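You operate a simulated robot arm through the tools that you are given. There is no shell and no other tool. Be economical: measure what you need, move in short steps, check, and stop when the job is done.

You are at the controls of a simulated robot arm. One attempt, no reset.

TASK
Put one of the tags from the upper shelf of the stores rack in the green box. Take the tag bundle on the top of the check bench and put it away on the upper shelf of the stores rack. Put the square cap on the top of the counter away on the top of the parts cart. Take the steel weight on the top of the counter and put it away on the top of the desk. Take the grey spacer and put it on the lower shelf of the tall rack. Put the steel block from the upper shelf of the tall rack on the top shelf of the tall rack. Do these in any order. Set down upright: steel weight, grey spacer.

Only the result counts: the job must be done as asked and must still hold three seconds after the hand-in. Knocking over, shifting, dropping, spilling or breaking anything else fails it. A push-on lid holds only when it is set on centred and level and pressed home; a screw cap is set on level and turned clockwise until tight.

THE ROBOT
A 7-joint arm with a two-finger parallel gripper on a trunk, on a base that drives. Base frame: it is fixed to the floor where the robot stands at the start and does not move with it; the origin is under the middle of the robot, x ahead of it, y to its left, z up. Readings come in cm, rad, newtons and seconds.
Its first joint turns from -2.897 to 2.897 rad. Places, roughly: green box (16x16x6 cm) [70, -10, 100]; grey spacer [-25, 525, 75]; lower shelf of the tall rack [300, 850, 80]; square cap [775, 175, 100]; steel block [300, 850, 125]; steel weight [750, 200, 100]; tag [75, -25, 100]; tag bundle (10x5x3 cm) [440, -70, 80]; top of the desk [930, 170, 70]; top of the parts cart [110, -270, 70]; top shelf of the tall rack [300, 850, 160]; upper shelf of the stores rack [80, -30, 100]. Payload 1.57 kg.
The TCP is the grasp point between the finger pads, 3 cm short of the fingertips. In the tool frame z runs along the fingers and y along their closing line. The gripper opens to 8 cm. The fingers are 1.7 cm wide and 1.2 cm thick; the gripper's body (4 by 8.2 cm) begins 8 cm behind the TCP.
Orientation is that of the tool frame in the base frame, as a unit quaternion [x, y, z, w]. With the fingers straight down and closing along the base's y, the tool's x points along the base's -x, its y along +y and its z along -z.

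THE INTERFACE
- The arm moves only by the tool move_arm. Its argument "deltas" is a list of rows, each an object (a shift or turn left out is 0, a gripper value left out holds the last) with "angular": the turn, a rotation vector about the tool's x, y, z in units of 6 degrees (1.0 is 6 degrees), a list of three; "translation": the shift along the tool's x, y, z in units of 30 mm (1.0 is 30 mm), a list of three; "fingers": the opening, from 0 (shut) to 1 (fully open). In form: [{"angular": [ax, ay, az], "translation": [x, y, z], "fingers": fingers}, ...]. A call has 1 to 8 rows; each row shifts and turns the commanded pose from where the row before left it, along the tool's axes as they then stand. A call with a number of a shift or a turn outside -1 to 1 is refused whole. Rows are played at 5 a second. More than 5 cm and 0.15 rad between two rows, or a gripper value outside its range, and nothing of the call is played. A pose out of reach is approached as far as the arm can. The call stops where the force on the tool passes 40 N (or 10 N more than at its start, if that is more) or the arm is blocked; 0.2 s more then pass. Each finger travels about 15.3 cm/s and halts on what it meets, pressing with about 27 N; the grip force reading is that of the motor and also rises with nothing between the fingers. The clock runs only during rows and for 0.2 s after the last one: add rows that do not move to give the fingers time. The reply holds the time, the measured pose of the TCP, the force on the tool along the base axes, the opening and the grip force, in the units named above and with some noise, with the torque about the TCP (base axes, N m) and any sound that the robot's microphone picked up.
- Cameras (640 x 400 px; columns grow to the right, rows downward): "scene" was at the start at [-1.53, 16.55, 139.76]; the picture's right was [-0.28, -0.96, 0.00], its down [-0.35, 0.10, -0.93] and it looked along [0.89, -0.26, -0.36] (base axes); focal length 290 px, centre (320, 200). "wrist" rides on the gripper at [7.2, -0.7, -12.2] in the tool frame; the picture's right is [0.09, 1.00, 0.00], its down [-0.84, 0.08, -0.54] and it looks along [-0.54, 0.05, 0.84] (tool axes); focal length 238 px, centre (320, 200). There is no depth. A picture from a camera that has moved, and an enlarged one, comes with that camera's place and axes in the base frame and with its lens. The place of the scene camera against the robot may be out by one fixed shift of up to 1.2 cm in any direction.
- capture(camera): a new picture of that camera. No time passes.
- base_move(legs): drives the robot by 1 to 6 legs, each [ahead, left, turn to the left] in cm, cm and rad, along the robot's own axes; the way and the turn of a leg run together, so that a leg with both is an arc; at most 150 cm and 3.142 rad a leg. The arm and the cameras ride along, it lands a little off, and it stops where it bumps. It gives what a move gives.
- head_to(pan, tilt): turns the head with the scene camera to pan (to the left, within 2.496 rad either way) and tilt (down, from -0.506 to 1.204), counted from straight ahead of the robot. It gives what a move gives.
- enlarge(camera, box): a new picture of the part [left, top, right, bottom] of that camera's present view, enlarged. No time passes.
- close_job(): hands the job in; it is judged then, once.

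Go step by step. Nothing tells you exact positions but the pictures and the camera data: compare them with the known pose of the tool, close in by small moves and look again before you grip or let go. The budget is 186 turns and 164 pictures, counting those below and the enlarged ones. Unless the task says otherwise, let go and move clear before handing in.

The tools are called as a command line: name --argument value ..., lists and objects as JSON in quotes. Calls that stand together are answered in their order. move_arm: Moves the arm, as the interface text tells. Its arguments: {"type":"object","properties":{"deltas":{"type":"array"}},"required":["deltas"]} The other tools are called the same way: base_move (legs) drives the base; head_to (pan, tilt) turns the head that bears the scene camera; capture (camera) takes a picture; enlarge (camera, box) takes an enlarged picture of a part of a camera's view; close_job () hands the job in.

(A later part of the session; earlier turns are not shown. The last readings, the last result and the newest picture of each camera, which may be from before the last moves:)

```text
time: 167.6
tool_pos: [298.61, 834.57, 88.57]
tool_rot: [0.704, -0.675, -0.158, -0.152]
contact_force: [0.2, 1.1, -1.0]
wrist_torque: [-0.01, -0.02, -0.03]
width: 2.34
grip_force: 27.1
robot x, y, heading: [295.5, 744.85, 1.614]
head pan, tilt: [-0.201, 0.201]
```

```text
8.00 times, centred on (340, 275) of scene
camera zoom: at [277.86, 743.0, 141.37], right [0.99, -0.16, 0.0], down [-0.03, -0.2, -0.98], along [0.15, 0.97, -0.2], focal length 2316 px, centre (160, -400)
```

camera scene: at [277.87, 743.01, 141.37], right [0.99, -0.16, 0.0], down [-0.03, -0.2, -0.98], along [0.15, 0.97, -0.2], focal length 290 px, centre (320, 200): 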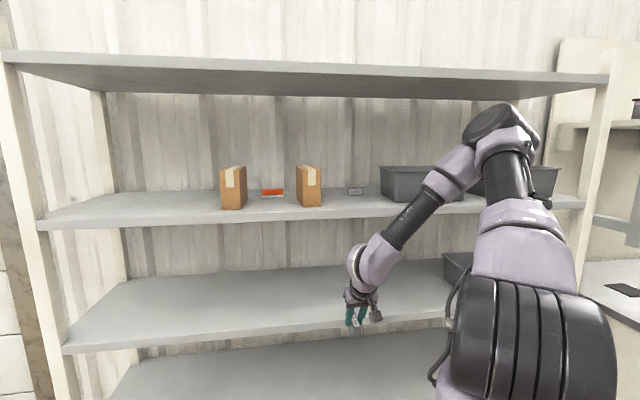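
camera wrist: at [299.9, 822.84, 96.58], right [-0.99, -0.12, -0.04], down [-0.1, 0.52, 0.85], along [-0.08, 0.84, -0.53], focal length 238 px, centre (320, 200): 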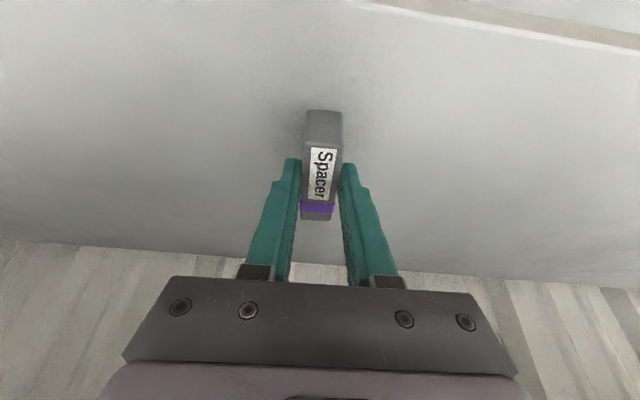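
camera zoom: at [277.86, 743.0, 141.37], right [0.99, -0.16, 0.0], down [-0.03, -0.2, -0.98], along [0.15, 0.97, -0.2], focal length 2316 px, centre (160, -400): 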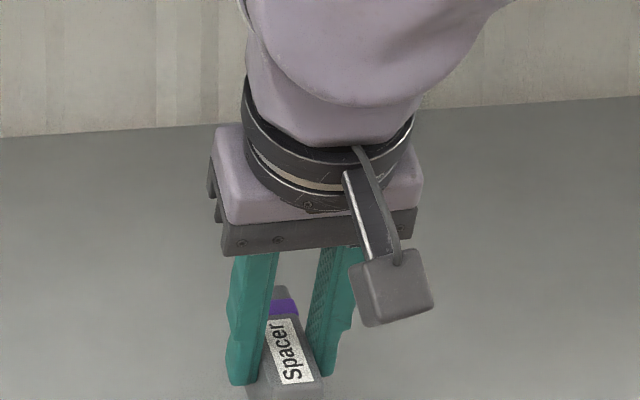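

move_arm --deltas '[{"translation": [0.05, 0, 0.1]}, {"translation": [0.05, 0, 0.1]}, {"translation": [0.05, 0, 0.1]}, {"translation": [0.05, 0, 0.1]}, {"translation": [0.05, 0, 0.1]}, {"translation": [0, 0, 0]}]'

capture --camera "wrist"

enlarge --camera "scene" --box '[300, 270, 380, 320]'

```text
time: 169.0
tool_pos: [298.49, 834.71, 87.28]
tool_rot: [0.704, -0.675, -0.16, -0.154]
contact_force: [1.0, 4.4, 20.6]
wrist_torque: [-0.23, 0.01, 0.03]
width: 2.38
grip_force: 27.2
robot x, y, heading: [295.43, 744.31, 1.611]
head pan, tilt: [-0.201, 0.201]
```

```text
90 pictures are left
camera wrist: at [299.93, 822.83, 95.06], right [-0.99, -0.12, -0.04], down [-0.1, 0.52, 0.85], along [-0.08, 0.85, -0.53], focal length 238 px, centre (320, 200)
```

wrist: 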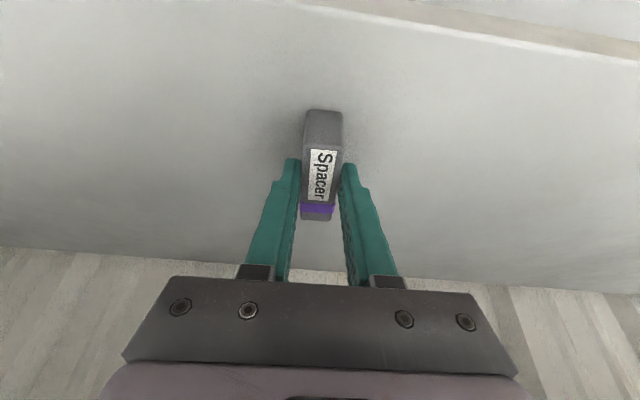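

```text
8.00 times, centred on (340, 295) of scene
camera zoom: at [277.87, 742.93, 141.37], right [0.99, -0.16, 0.0], down [-0.03, -0.2, -0.98], along [0.15, 0.97, -0.2], focal length 2316 px, centre (160, -560)
```

zoom: 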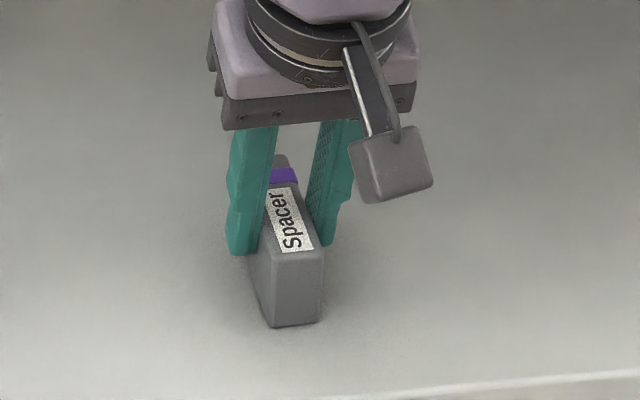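

Contact: the spacer rests on the shelf near its rear edge (shelf top ≈ 82). I'll level it a few degrees more, then open.

move_arm --deltas '[{"angular": [0, 0.5, 0]}, {"angular": [0, 0.4, 0]}, {"translation": [0, 0, 0]}]'

enlarge --camera "scene" --box '[240, 180, 480, 330]'

```text
time: 169.8
tool_pos: [298.67, 834.54, 86.97]
tool_rot: [0.711, -0.682, -0.123, -0.12]
contact_force: [-0.2, -0.2, 2.4]
wrist_torque: [-0.16, 0.02, 0.02]
width: 2.36
grip_force: 26.5
robot x, y, heading: [295.66, 744.33, 1.618]
head pan, tilt: [-0.201, 0.201]
```

```text
2.67 times, centred on (360, 255) of scene
camera zoom: at [277.86, 742.98, 141.37], right [0.99, -0.16, 0.0], down [-0.03, -0.2, -0.98], along [0.15, 0.97, -0.2], focal length 772 px, centre (213, 53)
```

zoom: 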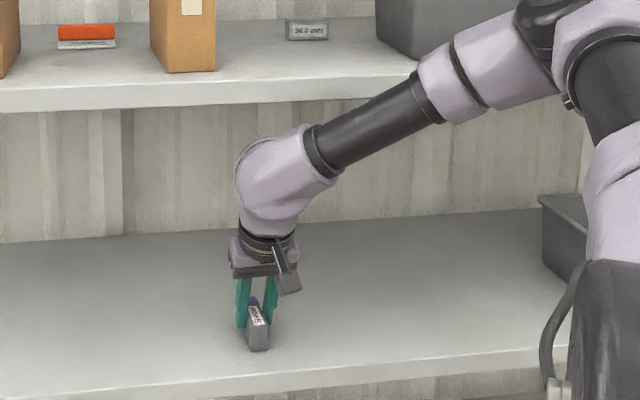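

Plenty of room; levelling the last ~4.5°, then releasing.

move_arm --deltas '[{"angular": [0, 0.4, 0], "translation": [0, 0, 0.03]}, {"angular": [0, 0.35, 0], "translation": [0, 0, 0.03]}, {"translation": [0, 0, 0]}, {"fingers": 0.35}, {"fingers": 0.55}, {"fingers": 0.55}]'

capture --camera "wrist"

enlarge --camera "scene" --box '[240, 180, 480, 330]'

```text
time: 171.2
tool_pos: [298.6, 834.57, 86.83]
tool_rot: [0.715, -0.686, -0.096, -0.094]
contact_force: [-0.1, 0.0, 0.6]
wrist_torque: [-0.02, 0.01, 0.01]
width: 4.41
grip_force: 0.0
robot x, y, heading: [295.42, 744.11, 1.613]
head pan, tilt: [-0.201, 0.201]
```

```text
87 pictures are left
camera wrist: at [299.87, 824.42, 96.7], right [-0.99, -0.13, -0.03], down [-0.11, 0.66, 0.75], along [-0.08, 0.74, -0.67], focal length 238 px, centre (320, 200)
```

wrist: 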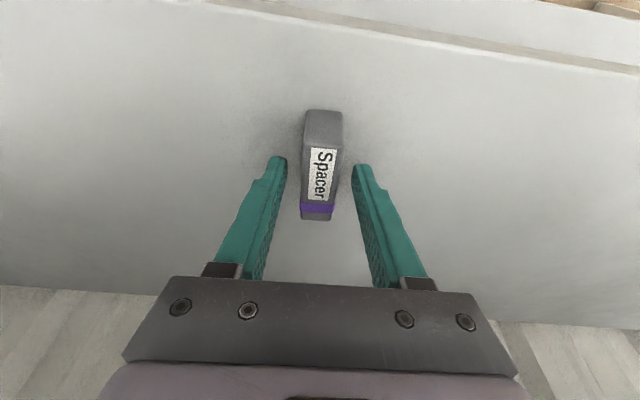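

```text
2.67 times, centred on (360, 255) of scene
camera zoom: at [277.87, 743.0, 141.37], right [0.99, -0.16, 0.0], down [-0.03, -0.2, -0.98], along [0.15, 0.97, -0.2], focal length 772 px, centre (213, 53)
```

zoom: 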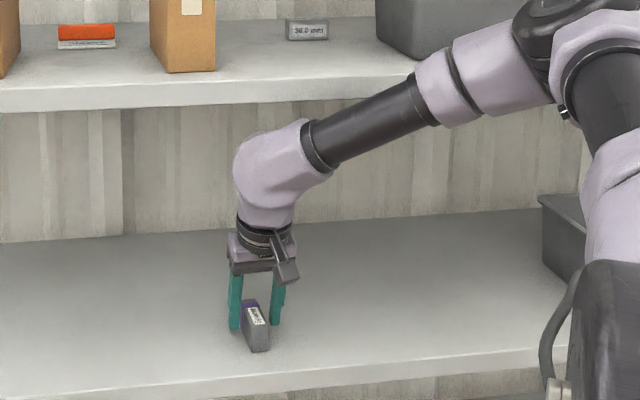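

Spacer stands upright on the lower shelf, released. Sliding the fingers straight back out along its length.

move_arm --deltas '[{"translation": [0.5, 0, -0.14]}, {"translation": [0.966, 0, -0.27]}, {"translation": [0.966, 0, -0.27]}, {"translation": [0.966, 0, -0.27]}, {"translation": [0.966, 0, -0.27]}, {"translation": [0.966, 0, -0.27]}, {"translation": [0.966, 0, -0.27]}, {"translation": [0.966, 0, -0.27]}]'

capture --camera "wrist"

enlarge --camera "scene" --box '[300, 150, 460, 250]'

```text
time: 173.0
tool_pos: [299.5, 812.0, 86.87]
tool_rot: [0.714, -0.687, -0.096, -0.093]
contact_force: [-0.3, 0.0, 0.0]
wrist_torque: [-0.05, 0.01, 0.04]
width: 4.4
grip_force: 0.0
robot x, y, heading: [294.99, 744.43, 1.609]
head pan, tilt: [-0.201, 0.201]
```

```text
85 pictures are left
camera wrist: at [300.61, 801.69, 96.71], right [-0.99, -0.13, -0.03], down [-0.1, 0.66, 0.74], along [-0.08, 0.74, -0.67], focal length 238 px, centre (320, 200)
```

wrist: 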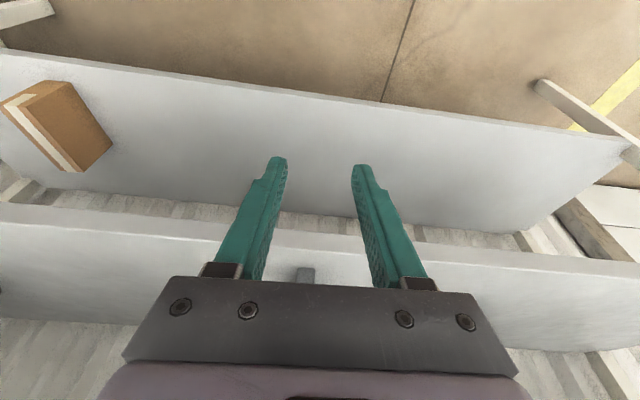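

```text
4.00 times, centred on (380, 200) of scene
camera zoom: at [277.87, 743.01, 141.37], right [0.99, -0.16, 0.0], down [-0.03, -0.2, -0.98], along [0.15, 0.97, -0.2], focal length 1158 px, centre (80, 200)
```

zoom: 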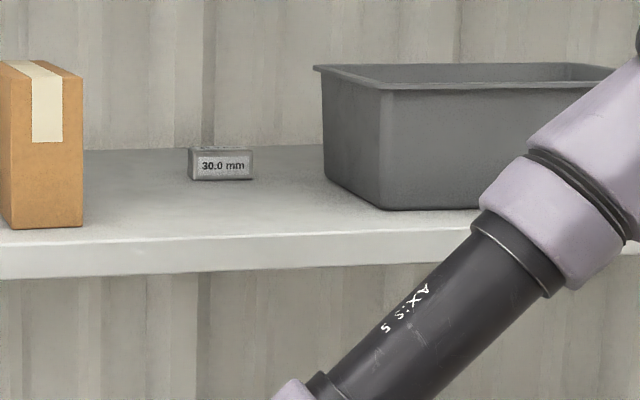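

Now the steel block ("30.0 mm") at about [309, 853], upper shelf top ≈120.5. I'll back off, align sideways, and raise the hand while pitching it to 40°.

base_move --legs '[[-17, -8, -0.04]]'

move_arm --deltas '[{"angular": [0, -0.833, 0], "translation": [-0.26, 0, -0.96], "fingers": 1}, {"angular": [0, -0.833, 0], "translation": [-0.34, 0, -0.94]}, {"angular": [0, -0.833, 0], "translation": [-0.42, 0, -0.906]}, {"angular": [0, -0.833, 0], "translation": [-0.5, 0, -0.866]}, {"angular": [0, -0.833, 0], "translation": [-0.57, 0, -0.82]}, {"angular": [0, -0.833, 0], "translation": [-0.64, 0, -0.77]}, {"angular": [0, -0.833, 0], "translation": [-0.71, 0, -0.71]}]'

move_arm --deltas '[{"translation": [-0.766, 0, -0.643]}, {"translation": [-0.766, 0, -0.643]}, {"translation": [-0.766, 0, -0.643]}, {"translation": [-0.766, 0, -0.643]}, {"translation": [-0.766, 0, -0.643]}, {"translation": [-0.766, 0, -0.643]}, {"translation": [-0.766, 0, -0.643]}]'

capture --camera "wrist"

capture --camera "scene"

```text
time: 174.6
tool_pos: [310.6, 794.78, 86.84]
tool_rot: [0.701, -0.701, -0.094, -0.095]
contact_force: [0.8, 0.3, -0.1]
wrist_torque: [-0.03, 0.01, -0.01]
width: 4.4
grip_force: 0.1
robot x, y, heading: [304.06, 727.45, 1.575]
head pan, tilt: [-0.201, 0.201]
```

```text
time: 176.2
tool_pos: [310.46, 798.04, 108.46]
tool_rot: [0.64, -0.64, -0.301, -0.3]
contact_force: [-0.9, 0.1, 0.0]
wrist_torque: [0.02, -0.02, 0.01]
width: 8.0
grip_force: 0.0
out of reach, approached as far as the arm can: row 5, 6, 7
robot x, y, heading: [304.03, 727.43, 1.565]
head pan, tilt: [-0.201, 0.201]
```

```text
time: 177.8
tool_pos: [310.04, 797.93, 129.26]
tool_rot: [0.641, -0.638, -0.302, -0.301]
contact_force: [-0.6, -0.3, -0.1]
wrist_torque: [-0.01, -0.01, -0.07]
width: 7.99
grip_force: 0.0
robot x, y, heading: [303.68, 727.49, 1.573]
head pan, tilt: [-0.201, 0.201]
```

```text
83 pictures are left
camera wrist: at [310.92, 783.82, 131.45], right [-1.0, -0.06, -0.07], down [-0.08, 0.11, 0.99], along [-0.05, 0.99, -0.12], focal length 238 px, centre (320, 200)
```

wrist: 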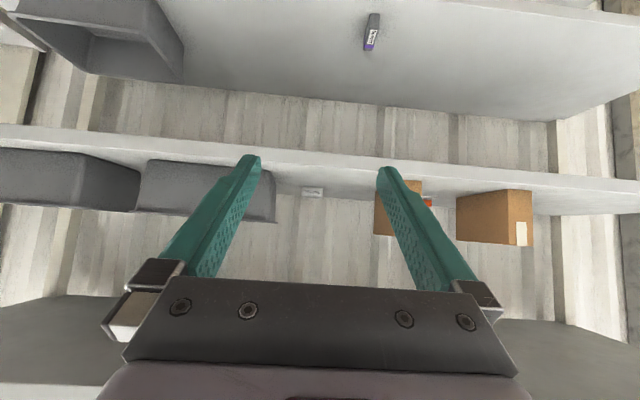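

```text
82 pictures are left
camera scene: at [286.11, 726.66, 141.36], right [0.98, -0.2, 0.0], down [-0.04, -0.2, -0.98], along [0.19, 0.96, -0.2], focal length 290 px, centre (320, 200)
```

scene: 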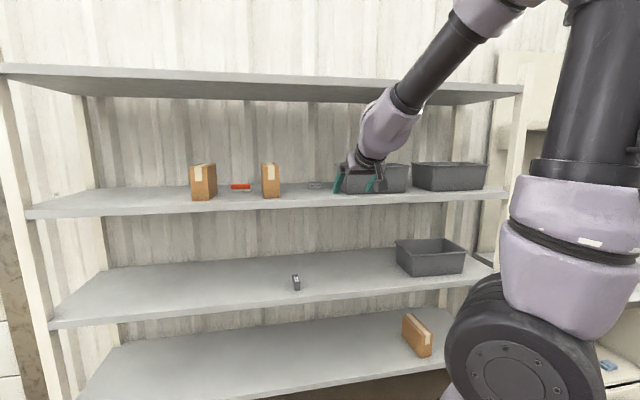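

The spacer stands fine. Extending the arm forward 24 cm (still in front of the shelf) so the forearm flattens, then re-checking.

move_arm --deltas '[{"translation": [-0.643, 0, 0.766]}, {"translation": [-0.643, 0, 0.766]}, {"translation": [-0.643, 0, 0.766]}, {"translation": [-0.643, 0, 0.766]}, {"translation": [-0.643, 0, 0.766]}, {"translation": [-0.643, 0, 0.766]}, {"translation": [-0.643, 0, 0.766]}, {"translation": [0, 0, 0]}]'

enlarge --camera "wrist" --box '[240, 120, 400, 220]'

capture --camera "scene"

```text
time: 179.6
tool_pos: [310.15, 819.01, 129.48]
tool_rot: [-0.639, 0.64, 0.301, 0.302]
contact_force: [-0.9, 0.3, 0.5]
wrist_torque: [-0.01, 0.0, -0.01]
width: 7.99
grip_force: 0.0
robot x, y, heading: [303.32, 727.28, 1.57]
head pan, tilt: [-0.201, 0.201]
```

```text
4.00 times, centred on (320, 170) of wrist
camera zoom: at [311.0, 804.96, 131.61], right [-1.0, -0.06, -0.07], down [-0.08, 0.11, 0.99], along [-0.05, 0.99, -0.12], focal length 953 px, centre (320, 320)
```

zoom: 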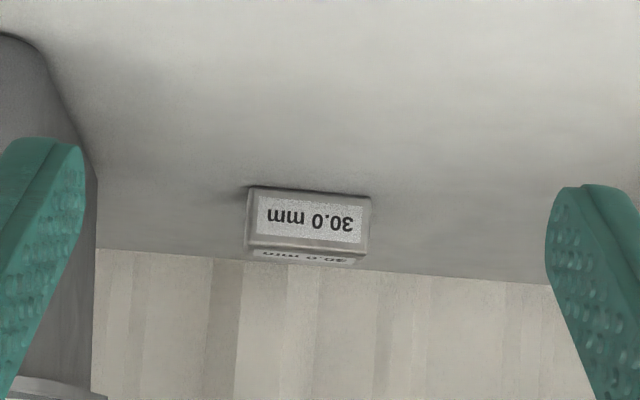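

```text
80 pictures are left
camera scene: at [286.17, 726.67, 141.37], right [0.98, -0.2, 0.0], down [-0.04, -0.2, -0.98], along [0.2, 0.96, -0.2], focal length 290 px, centre (320, 200)
```

scene: 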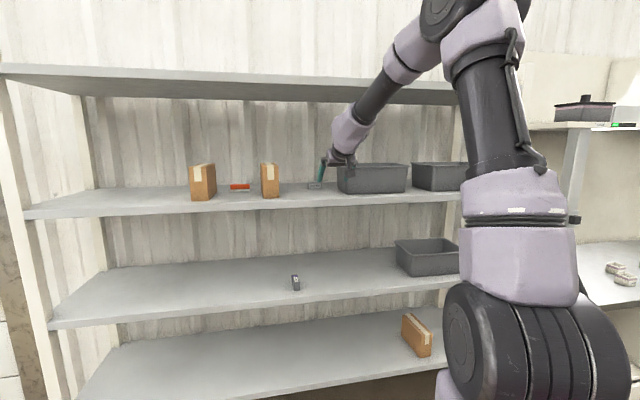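

Block front face ≈ y 849, x≈309.7, shelf ≈120.3. The forearm slope leaves room under the top shelf (bottom ≈158). Driving in 22 cm.

base_move --legs '[[22, 0, 0]]'

capture --camera "wrist"

capture --camera "scene"

```text
time: 181.3
tool_pos: [310.53, 841.06, 129.47]
tool_rot: [-0.639, 0.64, 0.301, 0.303]
contact_force: [-0.6, 0.2, 0.2]
wrist_torque: [0.0, -0.03, 0.01]
width: 7.99
grip_force: 0.1
robot x, y, heading: [303.53, 749.47, 1.569]
head pan, tilt: [-0.201, 0.201]
```

```text
79 pictures are left
camera wrist: at [311.24, 827.02, 131.6], right [-1.0, -0.05, -0.07], down [-0.08, 0.12, 0.99], along [-0.05, 0.99, -0.12], focal length 238 px, centre (320, 200)
```

wrist: 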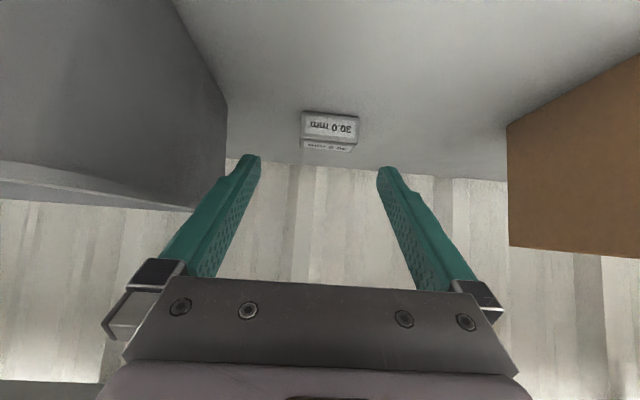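

```text
78 pictures are left
camera scene: at [286.19, 748.83, 141.37], right [0.98, -0.2, 0.0], down [-0.04, -0.2, -0.98], along [0.2, 0.96, -0.2], focal length 290 px, centre (320, 200)
```

scene: 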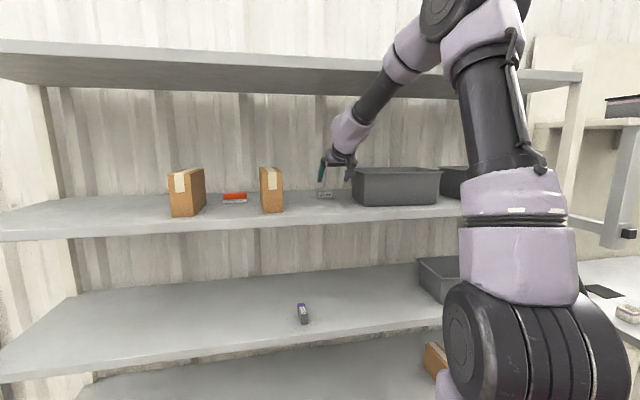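

Refined: front face y=849.4, shelf z=120.0, x≈309.8. Advancing most of the way.

move_arm --deltas '[{"translation": [-0.05, 0.1, 0.6]}, {"translation": [-0.05, 0.1, 0.6]}, {"translation": [-0.05, 0, 0.6]}, {"translation": [0, 0, 0.6]}, {"translation": [0, 0, 0]}]'

capture --camera "wrist"

```text
time: 182.5
tool_pos: [309.83, 846.96, 125.26]
tool_rot: [-0.64, 0.64, 0.301, 0.302]
contact_force: [-0.1, -0.9, -0.4]
wrist_torque: [-0.01, -0.04, 0.01]
width: 8.02
grip_force: 0.0
robot x, y, heading: [304.05, 749.54, 1.564]
head pan, tilt: [-0.201, 0.201]
```

```text
77 pictures are left
camera wrist: at [310.72, 832.88, 127.47], right [-1.0, -0.05, -0.07], down [-0.08, 0.11, 0.99], along [-0.05, 0.99, -0.12], focal length 238 px, centre (320, 200)
```

wrist: 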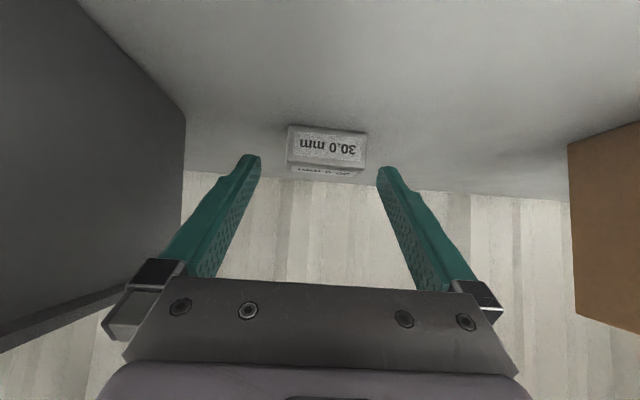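

Block slightly right of centre in the fingers; shifting 0.6 cm, advancing the last 3 cm and gripping.

move_arm --deltas '[{"translation": [0, 0.2, 0.3]}, {"translation": [0, 0, 0.35]}, {"translation": [0, 0, 0.33]}, {"translation": [0, 0, 0]}]'

capture --camera "wrist"

```text
time: 183.5
tool_pos: [309.24, 849.19, 123.32]
tool_rot: [-0.639, 0.64, 0.3, 0.302]
contact_force: [-0.4, 0.1, -0.6]
wrist_torque: [0.04, -0.01, -0.02]
width: 8.0
grip_force: 0.0
robot x, y, heading: [303.83, 749.34, 1.573]
head pan, tilt: [-0.201, 0.201]
```

```text
76 pictures are left
camera wrist: at [310.11, 835.1, 125.51], right [-1.0, -0.05, -0.07], down [-0.08, 0.12, 0.99], along [-0.05, 0.99, -0.12], focal length 238 px, centre (320, 200)
```

wrist: 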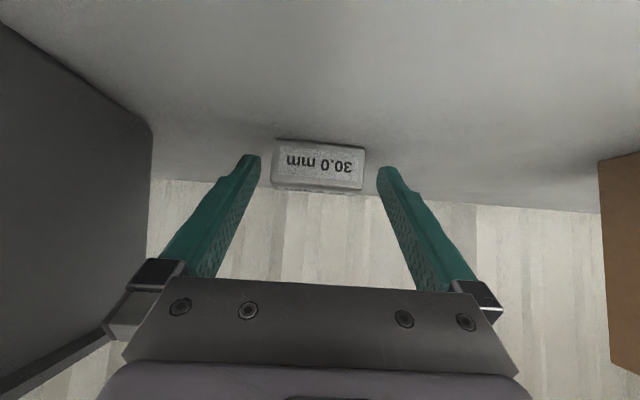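

move_arm --deltas '[{"translation": [-0.13, 0, 0.15], "fingers": 0.8}, {"fingers": 0.4}, {"fingers": 0.2}, {"fingers": 0.2}, {"fingers": 0.2}, {"translation": [-0.25, 0, -0.2]}, {"translation": [-0.25, 0, -0.2]}, {"translation": [0, 0, 0]}]'

capture --camera "wrist"

capture --camera "scene"

```text
time: 185.3
tool_pos: [309.38, 849.91, 125.23]
tool_rot: [-0.639, 0.641, 0.3, 0.302]
contact_force: [0.1, 0.9, -4.7]
wrist_torque: [-0.06, -0.01, 0.01]
width: 6.0
grip_force: 27.0
robot x, y, heading: [303.88, 749.25, 1.57]
head pan, tilt: [-0.201, 0.201]
```

```text
75 pictures are left
camera wrist: at [310.06, 835.78, 127.42], right [-1.0, -0.05, -0.07], down [-0.08, 0.12, 0.99], along [-0.05, 0.99, -0.12], focal length 238 px, centre (320, 200)
```

wrist: 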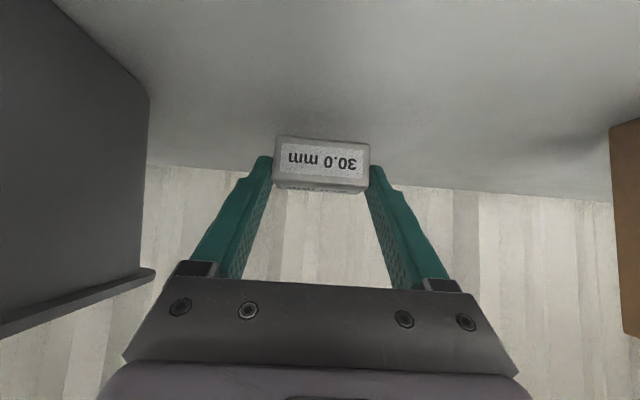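

```text
74 pictures are left
camera scene: at [286.2, 748.85, 141.37], right [0.98, -0.2, 0.0], down [-0.04, -0.2, -0.98], along [0.2, 0.96, -0.2], focal length 290 px, centre (320, 200)
```

scene: 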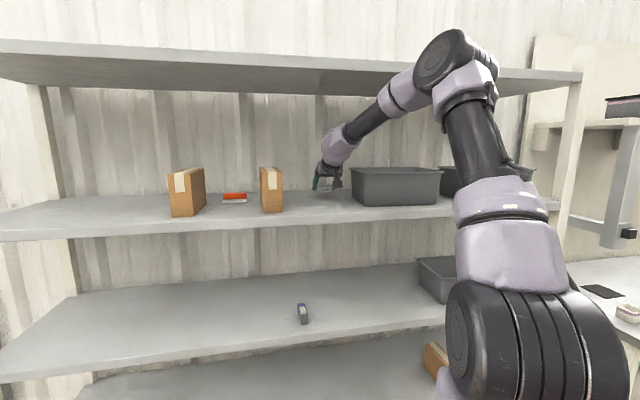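

Steel block held (~0.47 kg). Lifting it clear and backing the base out of the rack.

move_arm --deltas '[{"translation": [-0.77, 0, -0.637]}, {"translation": [-0.77, 0, -0.637]}]'

base_move --legs '[[-38, 0, 0]]'

move_arm --deltas '[{"translation": [-0.77, 0, -0.637]}, {"translation": [-0.77, 0, -0.637]}, {"translation": [-0.77, 0, -0.637]}, {"translation": [-0.77, 0, -0.637]}, {"translation": [-0.77, 0, -0.637]}, {"translation": [-0.77, 0, -0.637]}, {"translation": [-0.77, 0, -0.637]}, {"translation": [-0.77, 0, -0.637]}]'

move_arm --deltas '[{"translation": [-0.77, 0, -0.637]}, {"translation": [-0.77, 0, -0.637]}, {"translation": [-0.77, 0, -0.637]}, {"translation": [-0.77, 0, -0.637]}, {"translation": [-0.77, 0, -0.637]}]'

capture --camera "wrist"

capture --camera "scene"

```text
time: 185.9
tool_pos: [309.32, 850.04, 131.27]
tool_rot: [-0.639, 0.641, 0.3, 0.301]
contact_force: [-0.2, 0.4, -5.2]
wrist_torque: [-0.06, -0.01, 0.01]
width: 5.96
grip_force: 26.9
robot x, y, heading: [303.85, 749.23, 1.569]
head pan, tilt: [-0.201, 0.201]
```

```text
time: 188.3
tool_pos: [309.3, 811.53, 131.22]
tool_rot: [-0.639, 0.64, 0.301, 0.301]
contact_force: [0.4, 0.3, -4.5]
wrist_torque: [-0.09, 0.01, 0.0]
width: 5.99
grip_force: 27.4
robot x, y, heading: [303.86, 710.68, 1.572]
head pan, tilt: [-0.201, 0.201]
```

```text
time: 190.1
tool_pos: [309.35, 811.44, 155.3]
tool_rot: [-0.638, 0.642, 0.3, 0.302]
contact_force: [0.0, -0.2, -4.3]
wrist_torque: [-0.07, 0.03, 0.02]
width: 5.98
grip_force: 27.2
robot x, y, heading: [303.68, 710.69, 1.567]
head pan, tilt: [-0.201, 0.201]
```

```text
time: 191.3
tool_pos: [309.15, 809.65, 161.14]
tool_rot: [-0.638, 0.641, 0.3, 0.302]
contact_force: [0.2, 0.7, -4.3]
wrist_torque: [-0.07, -0.02, 0.02]
width: 6.01
grip_force: 27.1
out of reach, approached as far as the arm can: row 2, 3, 4, 5
robot x, y, heading: [303.56, 711.0, 1.57]
head pan, tilt: [-0.201, 0.201]
```

```text
73 pictures are left
camera wrist: at [310.01, 795.52, 163.44], right [-1.0, -0.05, -0.07], down [-0.08, 0.12, 0.99], along [-0.05, 0.99, -0.12], focal length 238 px, centre (320, 200)
```

wrist: 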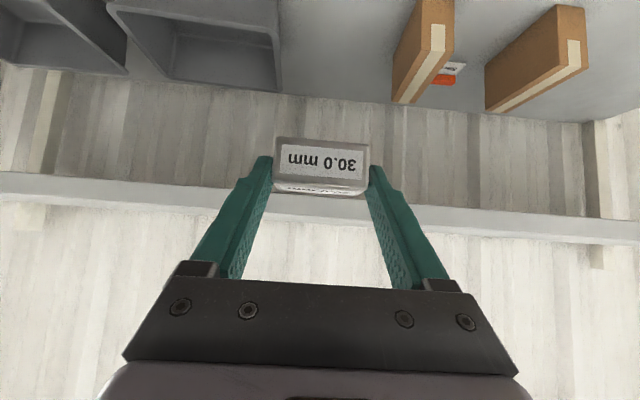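

```text
72 pictures are left
camera scene: at [286.08, 710.27, 141.37], right [0.98, -0.2, 0.0], down [-0.04, -0.2, -0.98], along [0.2, 0.96, -0.2], focal length 290 px, centre (320, 200)
```

scene: 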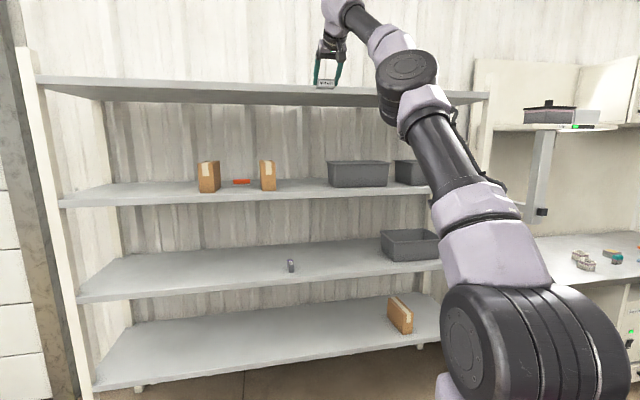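

Too stretched at that height. Drawing back while rising; the top shelf surface appears at z≈162.

move_arm --deltas '[{"translation": [0.197, 0, -0.918]}, {"translation": [0.197, 0, -0.918]}, {"translation": [0.197, 0, -0.918]}, {"translation": [0.197, 0, -0.918]}, {"translation": [0.197, 0, -0.918]}, {"translation": [0.197, 0, -0.918]}, {"translation": [0.197, 0, -0.918]}, {"translation": [0.197, 0, -0.918]}]'

capture --camera "wrist"

```text
time: 193.1
tool_pos: [308.99, 789.58, 171.66]
tool_rot: [-0.638, 0.641, 0.3, 0.303]
contact_force: [-0.6, 0.8, -4.7]
wrist_torque: [-0.11, -0.01, -0.03]
width: 5.98
grip_force: 27.1
robot x, y, heading: [303.78, 710.83, 1.567]
head pan, tilt: [-0.201, 0.201]
```

```text
71 pictures are left
camera wrist: at [309.8, 775.49, 173.84], right [-1.0, -0.05, -0.07], down [-0.08, 0.12, 0.99], along [-0.05, 0.99, -0.12], focal length 238 px, centre (320, 200)
```

wrist: 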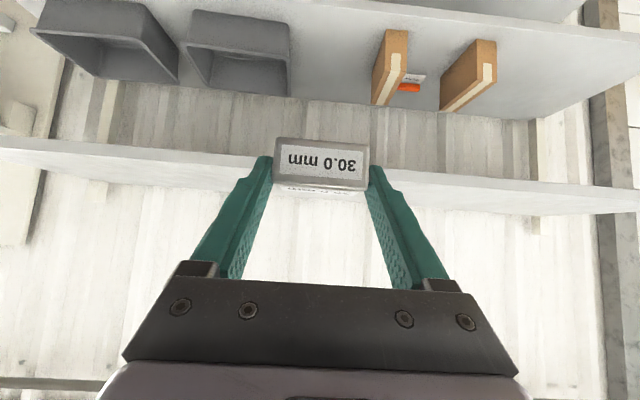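

Block bottom is ~6 cm above the top shelf. Driving forward 45 cm so it is over the shelf near the front.

base_move --legs '[[45, 0, 0]]'

capture --camera "wrist"

head_to --pan -0.2 --tilt -0.2

capture --camera "scene"

```text
time: 195.8
tool_pos: [309.68, 834.3, 171.63]
tool_rot: [-0.637, 0.642, 0.299, 0.303]
contact_force: [0.4, 0.6, -3.8]
wrist_torque: [-0.08, 0.0, 0.01]
width: 5.98
grip_force: 27.4
robot x, y, heading: [303.93, 755.65, 1.561]
head pan, tilt: [-0.201, 0.201]
```

```text
70 pictures are left
camera wrist: at [310.36, 820.34, 173.87], right [-1.0, -0.05, -0.07], down [-0.08, 0.12, 0.99], along [-0.04, 0.99, -0.12], focal length 238 px, centre (320, 200)
```

wrist: 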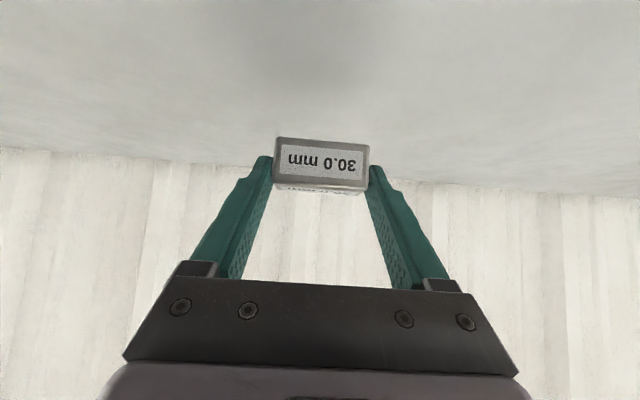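

```text
time: 196.7
tool_pos: [309.65, 834.33, 171.59]
tool_rot: [-0.637, 0.642, 0.3, 0.303]
contact_force: [0.2, -0.5, -5.2]
wrist_torque: [-0.1, -0.02, 0.01]
width: 5.99
grip_force: 27.7
robot x, y, heading: [304.1, 755.86, 1.563]
head pan, tilt: [-0.201, -0.201]
```

```text
69 pictures are left
camera scene: at [286.12, 754.28, 144.95], right [0.98, -0.21, 0.0], down [0.04, 0.19, -0.98], along [0.2, 0.96, 0.2], focal length 290 px, centre (320, 200)
```

scene: 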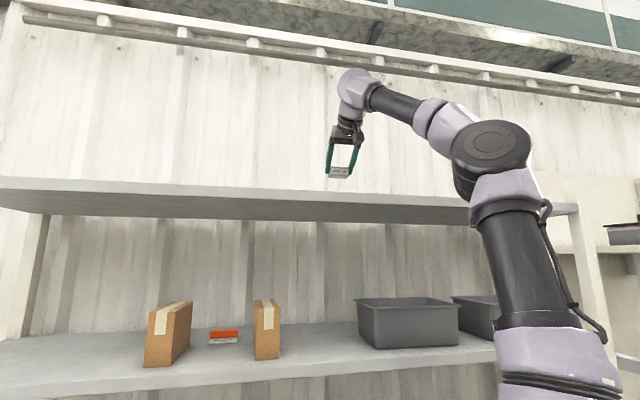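

Over the shelf. Lowering gently until contact.

move_arm --deltas '[{"translation": [0.38, 0, 0.32]}, {"translation": [0.38, 0, 0.32]}, {"translation": [0.26, 0, 0.21]}, {"translation": [0.13, 0, 0.105]}, {"translation": [0.08, 0, 0.066]}, {"translation": [0.08, 0, 0.066]}, {"translation": [0.08, 0, 0.066]}, {"translation": [0, 0, 0]}]'

enlarge --camera "scene" --box '[260, 110, 420, 210]'

```text
time: 198.5
tool_pos: [309.69, 834.43, 166.16]
tool_rot: [-0.637, 0.642, 0.3, 0.303]
contact_force: [0.4, -0.4, -3.9]
wrist_torque: [-0.05, -0.01, -0.01]
width: 5.95
grip_force: 26.8
robot x, y, heading: [303.93, 755.34, 1.558]
head pan, tilt: [-0.201, -0.201]
```

```text
4.00 times, centred on (340, 160) of scene
camera zoom: at [286.12, 754.28, 144.96], right [0.98, -0.21, 0.0], down [0.04, 0.19, -0.98], along [0.2, 0.96, 0.2], focal length 1158 px, centre (240, 360)
```

zoom: 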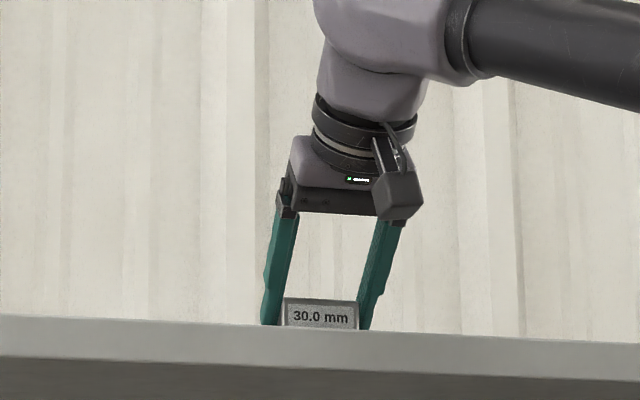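

move_arm --deltas '[{"translation": [0.08, 0, 0.066]}, {"translation": [0.08, 0, 0.066]}, {"translation": [0.08, 0, 0.066]}, {"translation": [0.08, 0, 0.066]}, {"translation": [0, 0, 0]}]'

```text
time: 199.7
tool_pos: [309.62, 834.37, 165.09]
tool_rot: [-0.636, 0.642, 0.301, 0.304]
contact_force: [1.4, 4.5, 21.9]
wrist_torque: [0.42, -0.05, 0.02]
width: 6.02
grip_force: 27.1
robot x, y, heading: [304.01, 756.03, 1.567]
head pan, tilt: [-0.201, -0.201]
```

Contact — it is down on the top shelf. Releasing and withdrawing along the tool axis.

move_arm --deltas '[{"translation": [-0.04, 0, -0.03]}, {"fingers": 1}, {"fingers": 1}, {"fingers": 1}, {"translation": [0, 0, -0.5]}, {"translation": [0, 0, -0.9]}, {"translation": [0, 0, -0.9]}, {"translation": [0, 0, -0.9]}]'

capture --camera "wrist"

```text
time: 201.5
tool_pos: [309.74, 827.19, 171.22]
tool_rot: [-0.636, 0.643, 0.3, 0.303]
contact_force: [0.5, 0.4, 0.0]
wrist_torque: [0.03, -0.03, -0.01]
width: 8.0
grip_force: 0.0
robot x, y, heading: [304.15, 756.04, 1.559]
head pan, tilt: [-0.201, -0.201]
```

```text
67 pictures are left
camera wrist: at [310.35, 813.07, 173.41], right [-1.0, -0.05, -0.07], down [-0.08, 0.12, 0.99], along [-0.04, 0.99, -0.12], focal length 238 px, centre (320, 200)
```

wrist: 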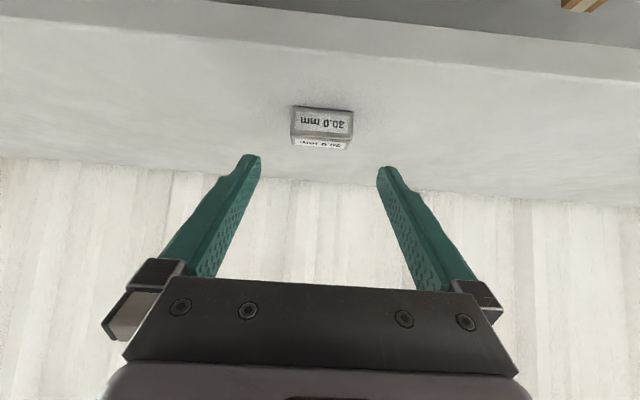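

Steel block is on the top shelf. Backing away, bringing the arm to the carry pose, and surveying the route toward the counter at [775, 175].

base_move --legs '[[-38, 0, 0]]'

move_arm --deltas '[{"angular": [0, 0.95, 0], "translation": [0.76, 0, 0.64]}, {"angular": [0, 0.95, 0], "translation": [0.69, 0, 0.72]}, {"angular": [0, 0.95, 0], "translation": [0.63, 0, 0.78]}, {"angular": [0, 0.95, 0], "translation": [0.545, 0, 0.84]}, {"angular": [0, 0.95, 0], "translation": [0.45, 0, 0.89]}, {"angular": [0, 0.95, 0], "translation": [0.37, 0, 0.93]}, {"angular": [0, 0.95, 0], "translation": [0.28, 0, 0.96]}, {"angular": [0, 0.95, 0], "translation": [0.17, 0, 0.98]}]'

move_arm --deltas '[{"angular": [0, 0.73, 0], "translation": [0.5, 0, 0.98]}, {"translation": [0.6, 0, 0.98]}, {"translation": [0.6, 0, 0.98]}, {"translation": [0.6, 0, 0.98]}, {"translation": [0.6, 0, 0.98]}, {"translation": [0.6, 0, 0.98]}, {"translation": [0.6, 0, 0.98]}, {"translation": [0.6, 0, 0.98]}]'

head_to --pan -1.2 --tilt 0.25

capture --camera "scene"

head_to --pan -2.2 --tilt 0.25

capture --camera "scene"

```text
time: 203.8
tool_pos: [308.99, 789.83, 171.18]
tool_rot: [-0.639, 0.64, 0.301, 0.303]
contact_force: [-0.1, 0.1, 0.2]
wrist_torque: [0.03, 0.01, 0.01]
width: 8.02
grip_force: 0.0
robot x, y, heading: [303.83, 718.34, 1.57]
head pan, tilt: [-0.201, -0.201]
```

```text
time: 205.7
tool_pos: [311.78, 805.71, 153.21]
tool_rot: [-0.698, 0.702, 0.106, 0.1]
contact_force: [1.2, -1.0, 0.3]
wrist_torque: [0.06, 0.04, 0.02]
width: 8.0
grip_force: 0.1
out of reach, approached as far as the arm can: row 4, 5, 6, 7, 8
robot x, y, heading: [303.89, 718.37, 1.565]
head pan, tilt: [-0.201, -0.201]
```

```text
time: 207.4
tool_pos: [311.11, 800.47, 126.89]
tool_rot: [-0.701, 0.705, 0.077, 0.069]
contact_force: [-0.2, -0.7, -0.2]
wrist_torque: [0.02, 0.03, -0.02]
width: 7.98
grip_force: 0.1
out of reach, approached as far as the arm can: row 1, 2
robot x, y, heading: [303.52, 718.53, 1.572]
head pan, tilt: [-0.201, -0.201]
```

```text
time: 208.7
tool_pos: [311.14, 800.33, 126.8]
tool_rot: [-0.701, 0.705, 0.076, 0.07]
contact_force: [0.6, 0.5, -0.5]
wrist_torque: [-0.01, 0.0, 0.0]
width: 8.0
grip_force: 0.0
robot x, y, heading: [303.88, 718.25, 1.568]
head pan, tilt: [-1.201, 0.25]
```

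```text
66 pictures are left
camera scene: at [292.99, 711.93, 140.92], right [0.36, -0.93, 0.0], down [-0.23, -0.09, -0.97], along [0.9, 0.35, -0.25], focal length 290 px, centre (320, 200)
```

scene: 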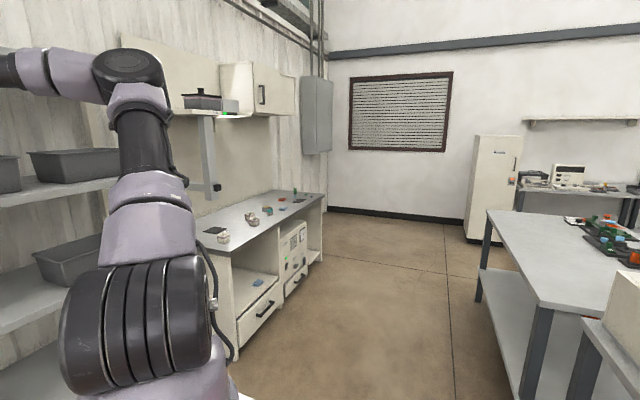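

```text
time: 210.0
tool_pos: [311.18, 800.33, 126.84]
tool_rot: [-0.702, 0.705, 0.076, 0.07]
contact_force: [-0.8, 0.6, 0.1]
wrist_torque: [0.01, 0.02, -0.01]
width: 8.0
grip_force: 0.1
robot x, y, heading: [303.75, 718.27, 1.572]
head pan, tilt: [-2.201, 0.25]
```

```text
65 pictures are left
camera scene: at [291.82, 703.05, 140.91], right [-0.59, -0.81, 0.0], down [-0.2, 0.15, -0.97], along [0.78, -0.57, -0.25], focal length 290 px, centre (320, 200)
```

scene: 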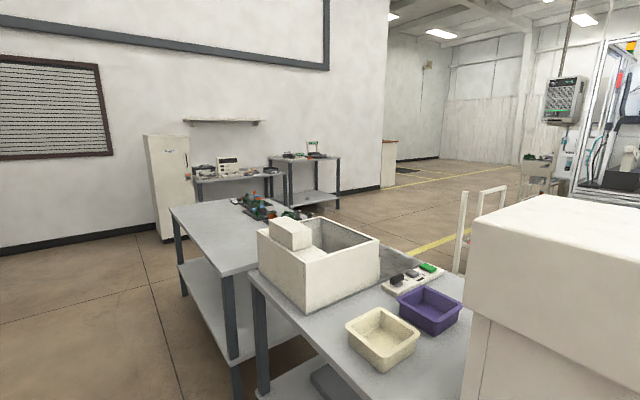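

The route: along this corridor (y≈735) to x≈610, then toward -y past the desk end. Retracting the arm first, then driving the first part.

move_arm --deltas '[{"angular": [0, 0.9, 0], "translation": [0.95, 0, 0]}, {"angular": [0, 0.9, 0], "translation": [0.95, 0, 0.1]}, {"translation": [0.95, 0, 0.2]}, {"translation": [0.95, 0, 0.2]}, {"translation": [0.95, 0, 0.2]}, {"translation": [0.95, 0, 0.2]}, {"translation": [0.95, 0, 0.2]}, {"translation": [0.95, 0, 0.2]}]'

base_move --legs '[[8, 0, 0], [0, 0, -1.571], [150, 0, 0], [100, 0, 0]]'

head_to --pan -0.6 --tilt 0.35

capture --camera "scene"

```text
time: 211.8
tool_pos: [311.03, 777.75, 121.85]
tool_rot: [-0.704, 0.71, 0.01, 0.003]
contact_force: [0.5, 0.8, 0.1]
wrist_torque: [-0.01, -0.02, -0.02]
width: 8.01
grip_force: 0.0
robot x, y, heading: [303.73, 718.54, 1.571]
head pan, tilt: [-2.201, 0.25]
```

```text
time: 228.4
tool_pos: [613.85, 741.49, 122.03]
tool_rot: [-0.038, 0.999, 0.005, 0.008]
contact_force: [0.7, 0.0, 0.5]
wrist_torque: [-0.01, 0.01, 0.0]
width: 7.99
grip_force: 0.2
robot x, y, heading: [554.39, 744.03, 0.076]
head pan, tilt: [-2.201, 0.25]
```

```text
time: 230.1
tool_pos: [613.96, 741.46, 121.9]
tool_rot: [-0.037, 0.999, 0.005, 0.009]
contact_force: [0.4, 0.2, -0.3]
wrist_torque: [0.01, -0.02, 0.04]
width: 8.0
grip_force: 0.1
robot x, y, heading: [554.11, 743.86, 0.073]
head pan, tilt: [-0.6, 0.351]
```

```text
64 pictures are left
camera scene: at [550.24, 757.56, 139.97], right [-0.5, -0.87, 0.0], down [-0.3, 0.17, -0.94], along [0.81, -0.47, -0.34], focal length 290 px, centre (320, 200)
```

scene: 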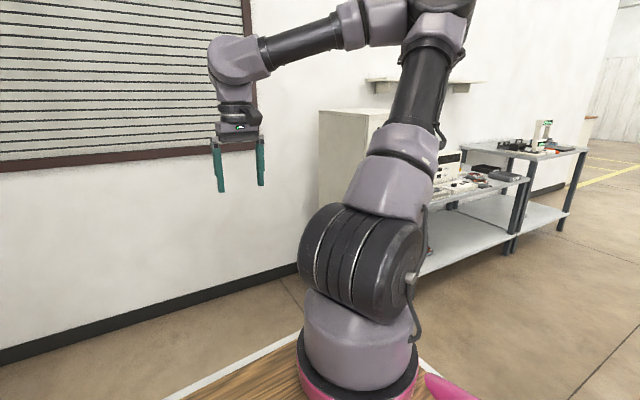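

Wall at x≈740, tables' front at x≈665. Moving to x≈610 and turning to face -y, then looking down the passage.

base_move --legs '[[54, -4, 0], [0, 0, -1.644]]'

head_to --pan 0.1 --tilt 0.35

capture --camera "scene"

capture --camera "wrist"

```text
time: 237.2
tool_pos: [601.08, 685.0, 121.89]
tool_rot: [0.707, 0.707, -0.003, 0.01]
contact_force: [-1.1, -0.2, 0.0]
wrist_torque: [-0.02, 0.0, 0.0]
width: 8.01
grip_force: 0.0
robot x, y, heading: [608.12, 744.6, -1.569]
head pan, tilt: [-0.6, 0.351]
```

```text
time: 238.3
tool_pos: [601.16, 684.95, 122.05]
tool_rot: [0.707, 0.707, -0.002, 0.01]
contact_force: [-0.9, 0.2, -0.2]
wrist_torque: [-0.01, 0.03, 0.02]
width: 8.0
grip_force: 0.0
robot x, y, heading: [608.14, 744.19, -1.568]
head pan, tilt: [0.099, 0.351]
```

```text
63 pictures are left
camera scene: at [627.63, 745.26, 139.97], right [-0.99, -0.1, 0.0], down [-0.03, 0.34, -0.94], along [0.09, -0.93, -0.34], focal length 290 px, centre (320, 200)
```

scene: 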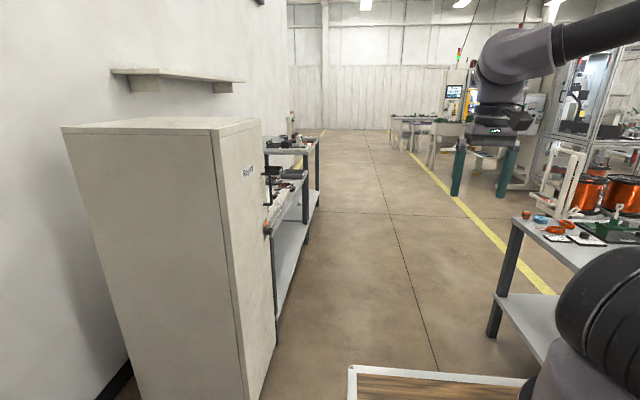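

```text
62 pictures are left
camera wrist: at [600.53, 692.21, 133.95], right [1.0, 0.09, 0.01], down [0.07, -0.83, 0.56], along [0.06, -0.55, -0.83], focal length 238 px, centre (320, 200)
```

wrist: 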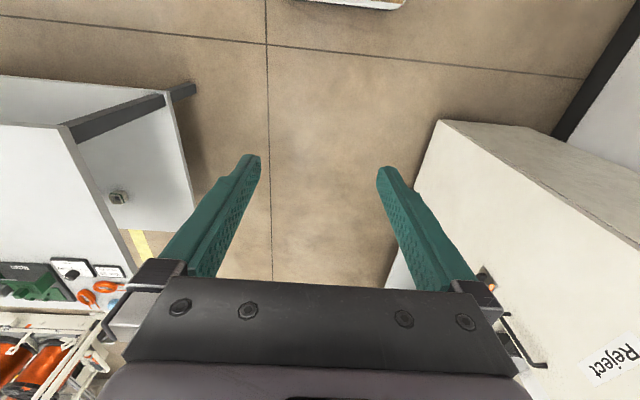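

The passage between x≈535 and x≈665 is clear. Driving 400 cm down it toward y≈340.

base_move --legs '[[0, 8, 0], [150, 0, 0], [150, 0, 0], [100, 0, 0]]'

head_to --pan 0.6 --tilt 0.3

capture --camera "scene"

```text
time: 258.4
tool_pos: [611.3, 281.23, 121.95]
tool_rot: [0.702, 0.713, -0.002, 0.009]
contact_force: [0.7, -0.1, 0.0]
wrist_torque: [0.03, 0.0, 0.02]
width: 7.97
grip_force: 0.0
robot x, y, heading: [617.51, 340.9, -1.553]
head pan, tilt: [0.099, 0.351]
```

```text
time: 259.3
tool_pos: [611.36, 281.15, 121.78]
tool_rot: [0.701, 0.713, -0.003, 0.009]
contact_force: [-0.1, 0.4, 0.3]
wrist_torque: [0.02, 0.02, 0.0]
width: 7.99
grip_force: 0.1
robot x, y, heading: [617.17, 340.91, -1.551]
head pan, tilt: [0.6, 0.3]
```

```text
61 pictures are left
camera scene: at [641.13, 343.62, 140.44], right [-0.81, -0.58, 0.0], down [-0.17, 0.24, -0.96], along [0.55, -0.78, -0.3], focal length 290 px, centre (320, 200)
```

scene: 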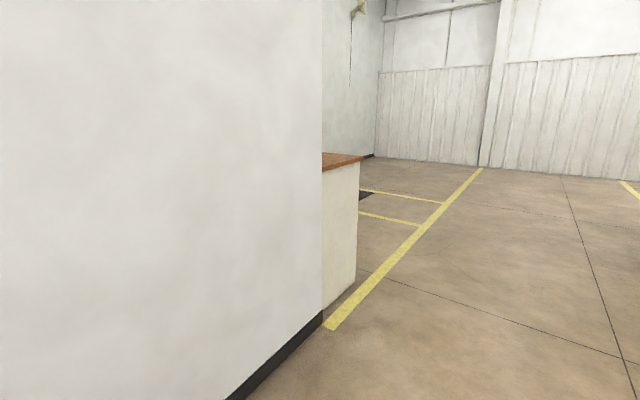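

The counter starts at the wall end: its near end is at x≈740, y≈155–198. I'll go south, strafe to x≈760, and face it from the south.

base_move --legs '[[140, 0, 0], [130, 0, 0], [0, 145, 0], [0, 0, 3.12]]'

head_to --pan -0.2 --tilt 0.4

capture --camera "scene"

capture --camera "wrist"

```text
time: 286.5
tool_pos: [776.99, 132.75, 121.91]
tool_rot: [-0.703, 0.711, 0.009, 0.003]
contact_force: [1.5, 0.1, 0.1]
wrist_torque: [-0.02, -0.02, 0.01]
width: 8.0
grip_force: 0.0
robot x, y, heading: [769.31, 72.91, 1.559]
head pan, tilt: [0.6, 0.3]
```

```text
time: 287.7
tool_pos: [777.01, 132.59, 121.79]
tool_rot: [-0.703, 0.711, 0.009, 0.003]
contact_force: [-0.3, 0.5, 0.7]
wrist_torque: [0.03, 0.01, -0.01]
width: 8.0
grip_force: 0.1
robot x, y, heading: [769.41, 73.56, 1.563]
head pan, tilt: [-0.201, 0.4]
```

```text
60 pictures are left
camera scene: at [751.78, 72.63, 139.52], right [0.98, -0.21, 0.0], down [-0.08, -0.38, -0.92], along [0.19, 0.9, -0.39], focal length 290 px, centre (320, 200)
```

scene: 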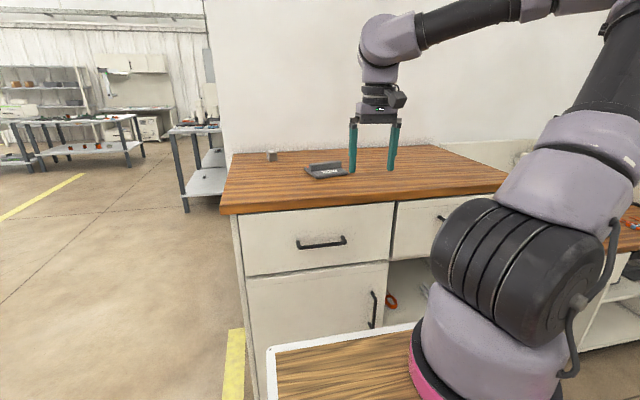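

```text
59 pictures are left
camera wrist: at [777.86, 125.11, 133.95], right [-1.0, -0.08, 0.01], down [-0.06, 0.83, 0.56], along [-0.05, 0.55, -0.83], focal length 238 px, centre (320, 200)
```

wrist: 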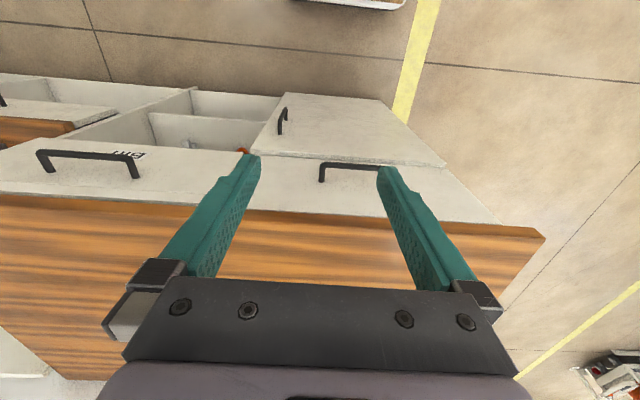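

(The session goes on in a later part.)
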